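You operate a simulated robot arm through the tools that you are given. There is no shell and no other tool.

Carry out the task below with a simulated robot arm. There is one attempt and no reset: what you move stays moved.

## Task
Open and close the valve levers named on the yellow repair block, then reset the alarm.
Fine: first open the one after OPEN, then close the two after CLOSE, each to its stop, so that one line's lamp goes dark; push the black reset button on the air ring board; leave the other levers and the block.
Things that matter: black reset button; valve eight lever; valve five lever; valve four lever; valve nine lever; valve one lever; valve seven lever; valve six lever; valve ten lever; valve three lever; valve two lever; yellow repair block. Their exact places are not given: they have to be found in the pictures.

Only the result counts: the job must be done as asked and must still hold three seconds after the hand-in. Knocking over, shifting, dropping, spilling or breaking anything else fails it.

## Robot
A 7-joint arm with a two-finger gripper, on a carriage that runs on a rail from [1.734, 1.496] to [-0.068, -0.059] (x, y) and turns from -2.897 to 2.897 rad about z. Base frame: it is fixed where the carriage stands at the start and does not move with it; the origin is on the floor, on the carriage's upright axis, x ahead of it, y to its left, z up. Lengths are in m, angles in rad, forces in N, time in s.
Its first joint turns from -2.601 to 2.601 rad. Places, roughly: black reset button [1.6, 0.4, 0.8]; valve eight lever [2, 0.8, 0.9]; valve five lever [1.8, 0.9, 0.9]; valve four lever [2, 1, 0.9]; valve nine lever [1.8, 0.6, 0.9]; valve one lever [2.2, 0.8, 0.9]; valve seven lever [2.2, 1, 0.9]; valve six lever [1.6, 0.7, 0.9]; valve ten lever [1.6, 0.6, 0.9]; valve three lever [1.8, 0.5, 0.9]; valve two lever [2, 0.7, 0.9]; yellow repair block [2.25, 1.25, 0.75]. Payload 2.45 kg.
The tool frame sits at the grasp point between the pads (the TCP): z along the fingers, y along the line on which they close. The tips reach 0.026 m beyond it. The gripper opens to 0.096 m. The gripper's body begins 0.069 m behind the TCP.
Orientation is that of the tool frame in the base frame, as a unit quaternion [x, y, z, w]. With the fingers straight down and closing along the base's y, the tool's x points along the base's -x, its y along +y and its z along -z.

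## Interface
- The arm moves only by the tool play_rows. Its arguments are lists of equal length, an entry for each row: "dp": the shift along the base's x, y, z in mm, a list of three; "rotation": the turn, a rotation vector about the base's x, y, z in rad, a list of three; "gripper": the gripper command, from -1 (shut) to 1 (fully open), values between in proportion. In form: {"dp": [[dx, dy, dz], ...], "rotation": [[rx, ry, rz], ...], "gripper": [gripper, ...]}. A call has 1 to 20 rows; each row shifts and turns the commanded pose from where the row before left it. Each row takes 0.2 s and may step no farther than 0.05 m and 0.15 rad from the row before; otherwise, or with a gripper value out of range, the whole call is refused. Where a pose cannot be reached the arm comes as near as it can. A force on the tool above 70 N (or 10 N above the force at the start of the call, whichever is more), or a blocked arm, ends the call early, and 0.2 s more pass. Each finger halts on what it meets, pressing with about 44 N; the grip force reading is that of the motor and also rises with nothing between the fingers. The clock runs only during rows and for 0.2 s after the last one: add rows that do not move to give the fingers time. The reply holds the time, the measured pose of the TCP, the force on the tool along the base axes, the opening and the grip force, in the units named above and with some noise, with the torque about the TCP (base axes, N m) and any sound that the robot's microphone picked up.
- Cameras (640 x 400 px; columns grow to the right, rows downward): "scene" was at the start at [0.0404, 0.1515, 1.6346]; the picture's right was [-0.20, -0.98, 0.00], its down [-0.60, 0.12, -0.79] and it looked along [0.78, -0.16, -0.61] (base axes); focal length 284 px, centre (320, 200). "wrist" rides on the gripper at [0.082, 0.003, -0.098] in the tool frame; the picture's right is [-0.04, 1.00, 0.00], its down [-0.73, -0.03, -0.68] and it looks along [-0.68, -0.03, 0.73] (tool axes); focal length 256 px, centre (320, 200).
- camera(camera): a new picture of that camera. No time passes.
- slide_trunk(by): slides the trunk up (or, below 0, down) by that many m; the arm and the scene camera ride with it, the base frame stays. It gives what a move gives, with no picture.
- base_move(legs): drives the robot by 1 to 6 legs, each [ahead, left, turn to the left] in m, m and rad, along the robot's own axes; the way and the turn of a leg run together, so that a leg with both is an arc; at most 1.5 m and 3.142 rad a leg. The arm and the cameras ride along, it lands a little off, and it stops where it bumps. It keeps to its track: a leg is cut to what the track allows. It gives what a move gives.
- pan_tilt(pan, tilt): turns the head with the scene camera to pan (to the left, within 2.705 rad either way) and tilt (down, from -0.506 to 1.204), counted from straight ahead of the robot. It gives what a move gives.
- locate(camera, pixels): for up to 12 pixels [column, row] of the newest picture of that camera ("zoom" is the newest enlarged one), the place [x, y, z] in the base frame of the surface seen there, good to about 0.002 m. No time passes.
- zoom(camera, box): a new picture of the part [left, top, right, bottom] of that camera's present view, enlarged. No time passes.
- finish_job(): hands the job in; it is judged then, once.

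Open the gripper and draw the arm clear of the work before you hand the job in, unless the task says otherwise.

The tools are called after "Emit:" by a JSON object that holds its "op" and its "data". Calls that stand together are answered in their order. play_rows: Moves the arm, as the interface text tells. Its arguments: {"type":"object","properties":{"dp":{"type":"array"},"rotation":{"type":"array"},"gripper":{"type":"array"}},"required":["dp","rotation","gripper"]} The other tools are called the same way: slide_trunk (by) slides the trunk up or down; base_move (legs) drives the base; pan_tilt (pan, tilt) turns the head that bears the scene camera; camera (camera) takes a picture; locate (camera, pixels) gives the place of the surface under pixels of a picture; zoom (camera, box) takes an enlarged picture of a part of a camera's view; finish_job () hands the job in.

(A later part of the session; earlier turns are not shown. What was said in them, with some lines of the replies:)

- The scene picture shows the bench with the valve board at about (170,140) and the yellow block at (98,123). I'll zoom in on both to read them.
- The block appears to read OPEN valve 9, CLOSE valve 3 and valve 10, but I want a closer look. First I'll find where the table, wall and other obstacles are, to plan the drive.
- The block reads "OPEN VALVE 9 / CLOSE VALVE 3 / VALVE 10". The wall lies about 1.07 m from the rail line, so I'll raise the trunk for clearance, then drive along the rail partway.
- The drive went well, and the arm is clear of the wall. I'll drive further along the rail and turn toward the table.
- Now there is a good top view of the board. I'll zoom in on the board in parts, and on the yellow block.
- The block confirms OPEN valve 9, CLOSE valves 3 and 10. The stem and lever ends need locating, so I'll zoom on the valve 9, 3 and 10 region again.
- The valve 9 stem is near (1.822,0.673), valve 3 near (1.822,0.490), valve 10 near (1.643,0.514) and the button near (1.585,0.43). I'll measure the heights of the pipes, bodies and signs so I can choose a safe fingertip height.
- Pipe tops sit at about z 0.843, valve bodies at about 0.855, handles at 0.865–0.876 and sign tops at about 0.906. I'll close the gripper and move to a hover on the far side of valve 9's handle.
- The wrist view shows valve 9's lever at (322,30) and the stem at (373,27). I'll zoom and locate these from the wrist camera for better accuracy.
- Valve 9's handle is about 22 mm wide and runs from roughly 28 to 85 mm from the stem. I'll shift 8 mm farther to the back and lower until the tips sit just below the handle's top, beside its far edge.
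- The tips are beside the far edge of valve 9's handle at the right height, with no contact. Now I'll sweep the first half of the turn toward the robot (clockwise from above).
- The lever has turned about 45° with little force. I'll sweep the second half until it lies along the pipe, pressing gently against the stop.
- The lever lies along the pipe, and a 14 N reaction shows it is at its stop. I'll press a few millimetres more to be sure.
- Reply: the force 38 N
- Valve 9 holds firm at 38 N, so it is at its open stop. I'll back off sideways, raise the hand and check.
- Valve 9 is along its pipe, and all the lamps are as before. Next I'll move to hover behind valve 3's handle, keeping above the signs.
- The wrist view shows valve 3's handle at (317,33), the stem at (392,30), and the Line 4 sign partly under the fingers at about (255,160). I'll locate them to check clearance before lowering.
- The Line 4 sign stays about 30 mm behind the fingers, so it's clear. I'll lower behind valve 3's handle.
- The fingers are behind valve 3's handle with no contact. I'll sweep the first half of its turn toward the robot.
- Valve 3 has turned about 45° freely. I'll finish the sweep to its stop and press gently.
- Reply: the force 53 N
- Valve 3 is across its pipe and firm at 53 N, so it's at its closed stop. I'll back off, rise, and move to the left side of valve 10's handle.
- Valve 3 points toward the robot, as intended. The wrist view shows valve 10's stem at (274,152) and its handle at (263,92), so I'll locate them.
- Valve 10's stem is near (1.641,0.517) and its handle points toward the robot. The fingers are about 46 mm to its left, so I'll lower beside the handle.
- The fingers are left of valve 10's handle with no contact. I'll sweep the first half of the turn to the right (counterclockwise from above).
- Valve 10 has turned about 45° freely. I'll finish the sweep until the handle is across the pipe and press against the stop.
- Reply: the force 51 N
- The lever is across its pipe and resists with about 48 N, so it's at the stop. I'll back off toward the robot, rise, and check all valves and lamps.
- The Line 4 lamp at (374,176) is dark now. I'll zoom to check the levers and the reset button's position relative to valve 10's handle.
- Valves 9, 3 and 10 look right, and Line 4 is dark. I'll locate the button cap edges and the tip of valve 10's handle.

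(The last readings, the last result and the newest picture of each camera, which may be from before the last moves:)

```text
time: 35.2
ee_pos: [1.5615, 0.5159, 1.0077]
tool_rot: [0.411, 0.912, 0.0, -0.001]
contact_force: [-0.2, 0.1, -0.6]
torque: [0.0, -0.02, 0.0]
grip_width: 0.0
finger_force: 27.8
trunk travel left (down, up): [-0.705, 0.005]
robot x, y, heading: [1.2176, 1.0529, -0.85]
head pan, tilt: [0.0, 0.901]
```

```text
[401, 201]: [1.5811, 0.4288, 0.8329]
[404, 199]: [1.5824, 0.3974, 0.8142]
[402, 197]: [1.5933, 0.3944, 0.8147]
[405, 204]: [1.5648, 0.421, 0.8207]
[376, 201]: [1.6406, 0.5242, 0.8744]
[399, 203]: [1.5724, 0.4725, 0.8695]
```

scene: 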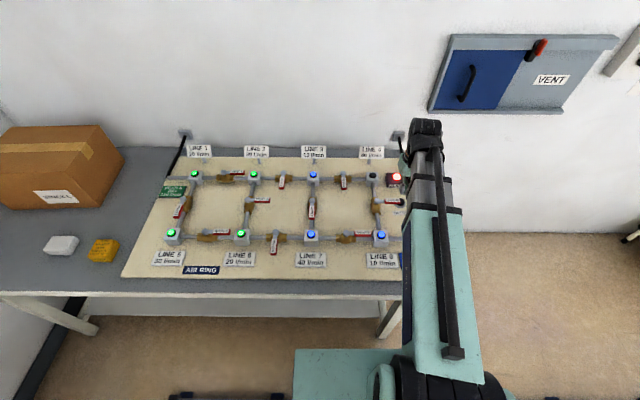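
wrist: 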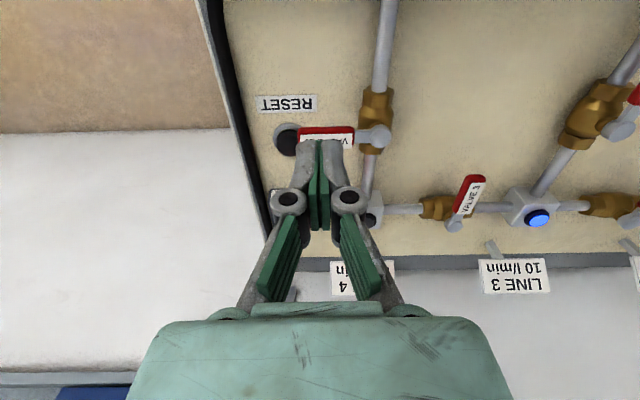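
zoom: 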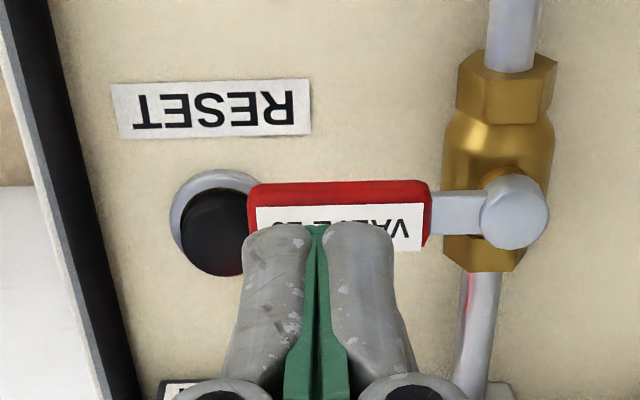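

The button cap centre is about (1.585,0.428) with its top at z≈0.832, roughly 18 mm clear of the corner of valve 10's handle. I'll move over it and lower to about 15 mm above.

Emit:
{"op": "play_rows", "data": {"dp": [[11.7, -44.3, 0], [11.8, -44.3, 0], [0, 0, -40], [0, 0, -40], [0, 0, -35], [0, 0, -15], [0, 0, 0]], "rotation": [[0, 0, 0], [0, 0, 0], [0, 0, 0], [0, 0, 0], [0, 0, 0], [0, 0, 0], [0, 0, 0]], "gripper": [-1, -1, -1, -1, -1, -1, -1]}}

Emit:
{"op": "camera", "data": {"camera": "wrist"}}

Emit:
{"op": "zoom", "data": {"camera": "scene", "box": [340, 150, 440, 230]}}

```text
time: 36.8
ee_pos: [1.5821, 0.4273, 0.8782]
tool_rot: [0.412, 0.911, -0.001, 0.0]
contact_force: [0.4, 0.1, 0.4]
torque: [0.0, 0.0, 0.02]
grip_width: 0.0001
finger_force: 28.3
trunk travel left (down, up): [-0.705, 0.005]
robot x, y, heading: [1.2212, 1.0553, -0.848]
head pan, tilt: [0.0, 0.901]
```

```text
taken
```

wrist: 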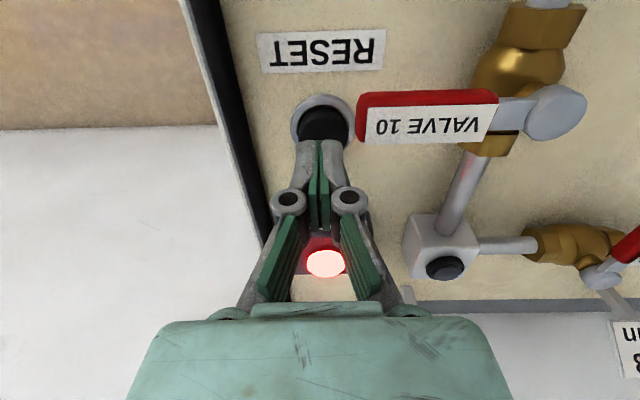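

```text
5.00 times, centred on (390, 190) of scene
```

zoom: 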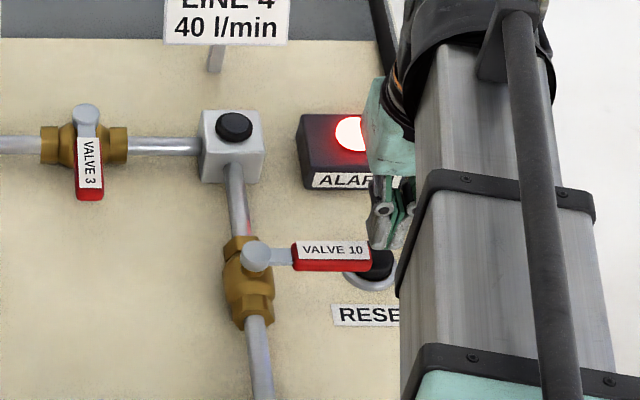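

The closed tips are over the cap, and the handle of valve 10 is clear to the side. I'll press down in small steps.

Emit:
{"op": "play_rows", "data": {"dp": [[-1, 1.2, -10], [0, 0, -8], [0, 0, -4], [0, 0, -3], [0, 0, 0]], "rotation": [[0, 0, 0], [0, 0, 0], [0, 0, 0], [0, 0, 0], [0, 0, 0]], "gripper": [-1, -1, -1, -1, -1]}}

Emit:
{"op": "camera", "data": {"camera": "wrist"}}

Emit:
{"op": "zoom", "data": {"camera": "scene", "box": [340, 150, 440, 230]}}

```text
time: 38.0
ee_pos: [1.583, 0.4288, 0.8535]
tool_rot: [0.412, 0.911, 0.0, 0.0]
contact_force: [-1.3, -0.7, 1.9]
torque: [-0.03, -0.02, -0.03]
grip_width: 0.0062
finger_force: 29.1
trunk travel left (down, up): [-0.705, 0.005]
robot x, y, heading: [1.2249, 1.0555, -0.848]
head pan, tilt: [0.0, 0.901]
```

```text
taken
```

wrist: 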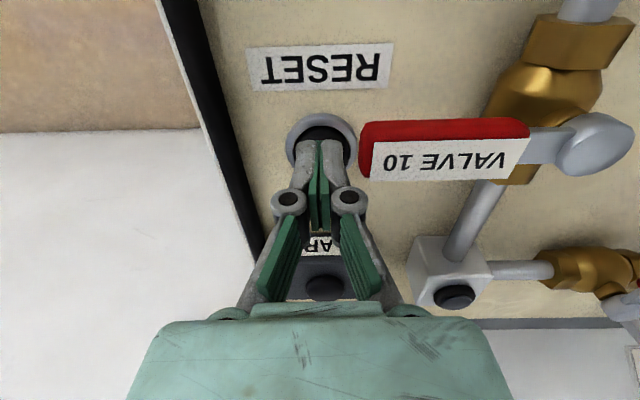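

```text
5.00 times, centred on (390, 190) of scene
```

zoom: 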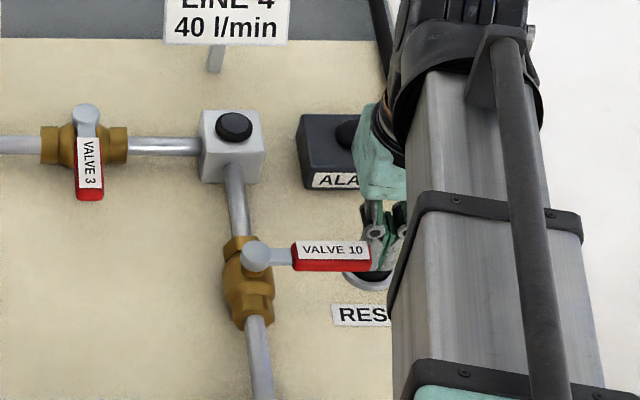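

The alarm lamp has gone dark, so the reset registered. I'll lift straight up and draw the arm away.

Emit:
{"op": "play_rows", "data": {"dp": [[0, 0, 10], [0, 0, 30], [0, 0, 40], [0, 0, 40], [0, 0, 40], [0, 0, 40], [0, 0, 0]], "rotation": [[0, 0, 0], [0, 0, 0], [0, 0, 0], [0, 0, 0], [0, 0, 0], [0, 0, 0], [0, 0, 0]], "gripper": [-1, -1, -1, -1, -1, -1, -1]}}

Emit:
{"op": "camera", "data": {"camera": "wrist"}}

Emit:
{"op": "camera", "data": {"camera": "scene"}}

```text
time: 39.6
ee_pos: [1.5823, 0.4312, 1.0521]
tool_rot: [0.411, 0.911, -0.001, 0.0]
contact_force: [-0.7, -0.1, -0.2]
torque: [0.01, 0.0, 0.01]
grip_width: 0.0
finger_force: 28.6
trunk travel left (down, up): [-0.705, 0.005]
robot x, y, heading: [1.2187, 1.053, -0.85]
head pan, tilt: [0.0, 0.901]
```

```text
taken
```

wrist: 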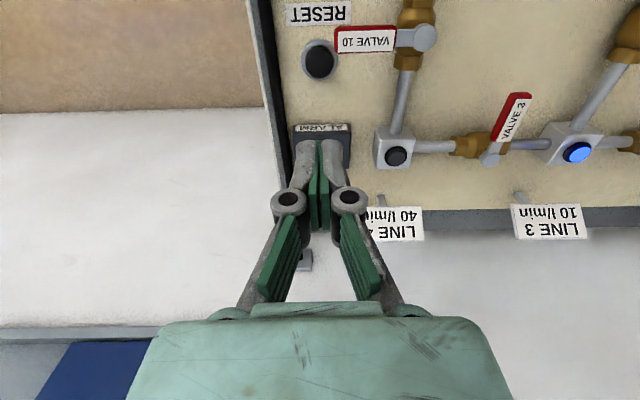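

```text
taken
```

scene: 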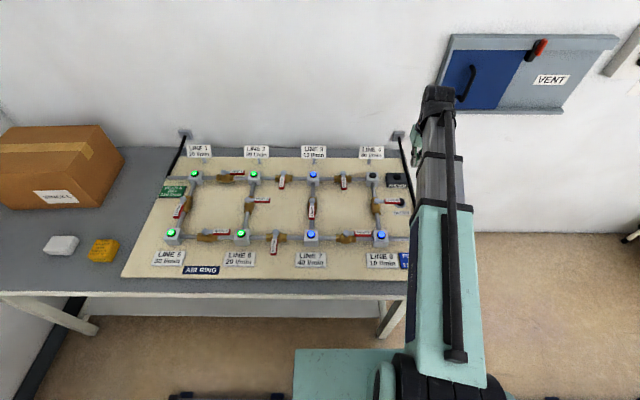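

The alarm stays dark and the levers are in place. I'll draw the arm to the right, off the board, and open the gripper.

Emit:
{"op": "play_rows", "data": {"dp": [[0, 0, 30], [-30, -26, 10], [-30, -26, 0], [-30, -26, 0], [-30, -26, 0], [-30, -26, 0], [0, 0, 0], [0, 0, 0], [0, 0, 0], [0, 0, 0]], "rotation": [[0, 0, 0], [0, 0, 0], [0, 0, 0], [0, 0, 0], [0, 0, 0], [0, 0, 0], [0, 0, 0], [0, 0, 0], [0, 0, 0], [0, 0, 0]], "gripper": [-1, -1, -1, -1, -1, 1, 1, 1, 1, 1]}}

Emit:
{"op": "camera", "data": {"camera": "scene"}}

Emit:
{"op": "zoom", "data": {"camera": "scene", "box": [270, 140, 430, 240]}}

Emit:
{"op": "zoom", "data": {"camera": "scene", "box": [120, 140, 300, 280]}}

```text
time: 41.8
ee_pos: [1.4319, 0.2993, 1.0918]
tool_rot: [0.411, 0.912, 0.001, 0.0]
contact_force: [0.1, 0.9, 0.9]
torque: [-0.02, 0.0, 0.0]
grip_width: 0.0961
finger_force: 0.0
trunk travel left (down, up): [-0.705, 0.005]
robot x, y, heading: [1.2234, 1.0556, -0.854]
head pan, tilt: [0.0, 0.901]
```

```text
taken
```

scene: 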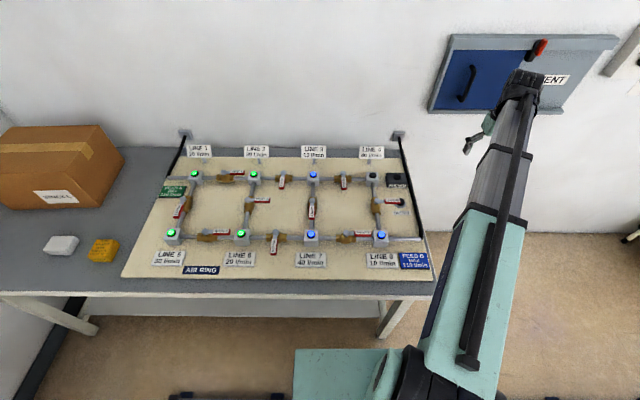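

```text
4.00 times, centred on (350, 190) of scene
```

zoom: 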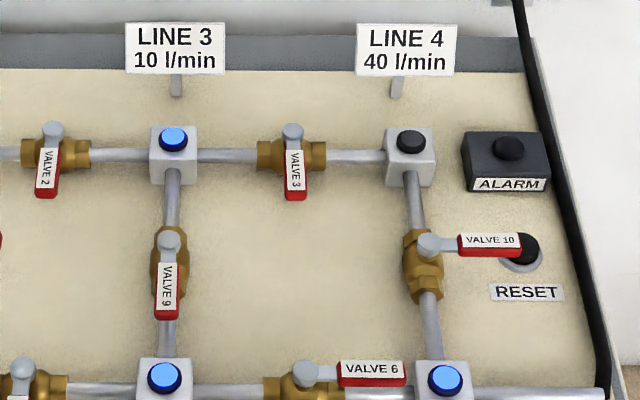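

```text
2.86 times, centred on (210, 210) of scene
```

zoom: 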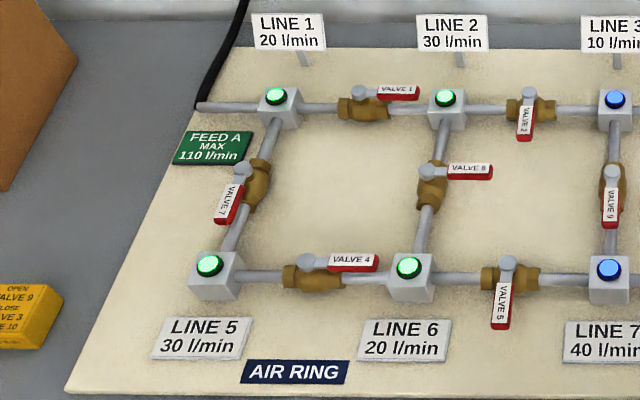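

Line 4 is dark, the alarm is off, and valves 9, 3 and 10 are at their stops. The other levers and the block haven't moved, and the arm is clear with the gripper open, so I'm handing in.

Emit:
{"op": "finish_job", "data": {}}

```text
The job is handed in.
```

The job is done and handed in: valve 9 is open, valves 3 and 10 are closed, and the alarm is reset. The hand-in reply gave no verdict.

- **Valves:** I opened valve 9 first, then closed 3 and 10, as the yellow block says. Each lever was pushed until it stopped moving, with about 38–53 N of resistance.
- **Lamps:** Line 4's lamp went dark once valve 10 closed; the other lines stayed lit.
- **Alarm:** I pushed the black reset button. The alarm lamp went out and was still off in the last picture before hand-in.
- **Left alone:** In the final pictures the other seven levers and the yellow block are where they started. I drew the arm off the board and opened the gripper before handing in.
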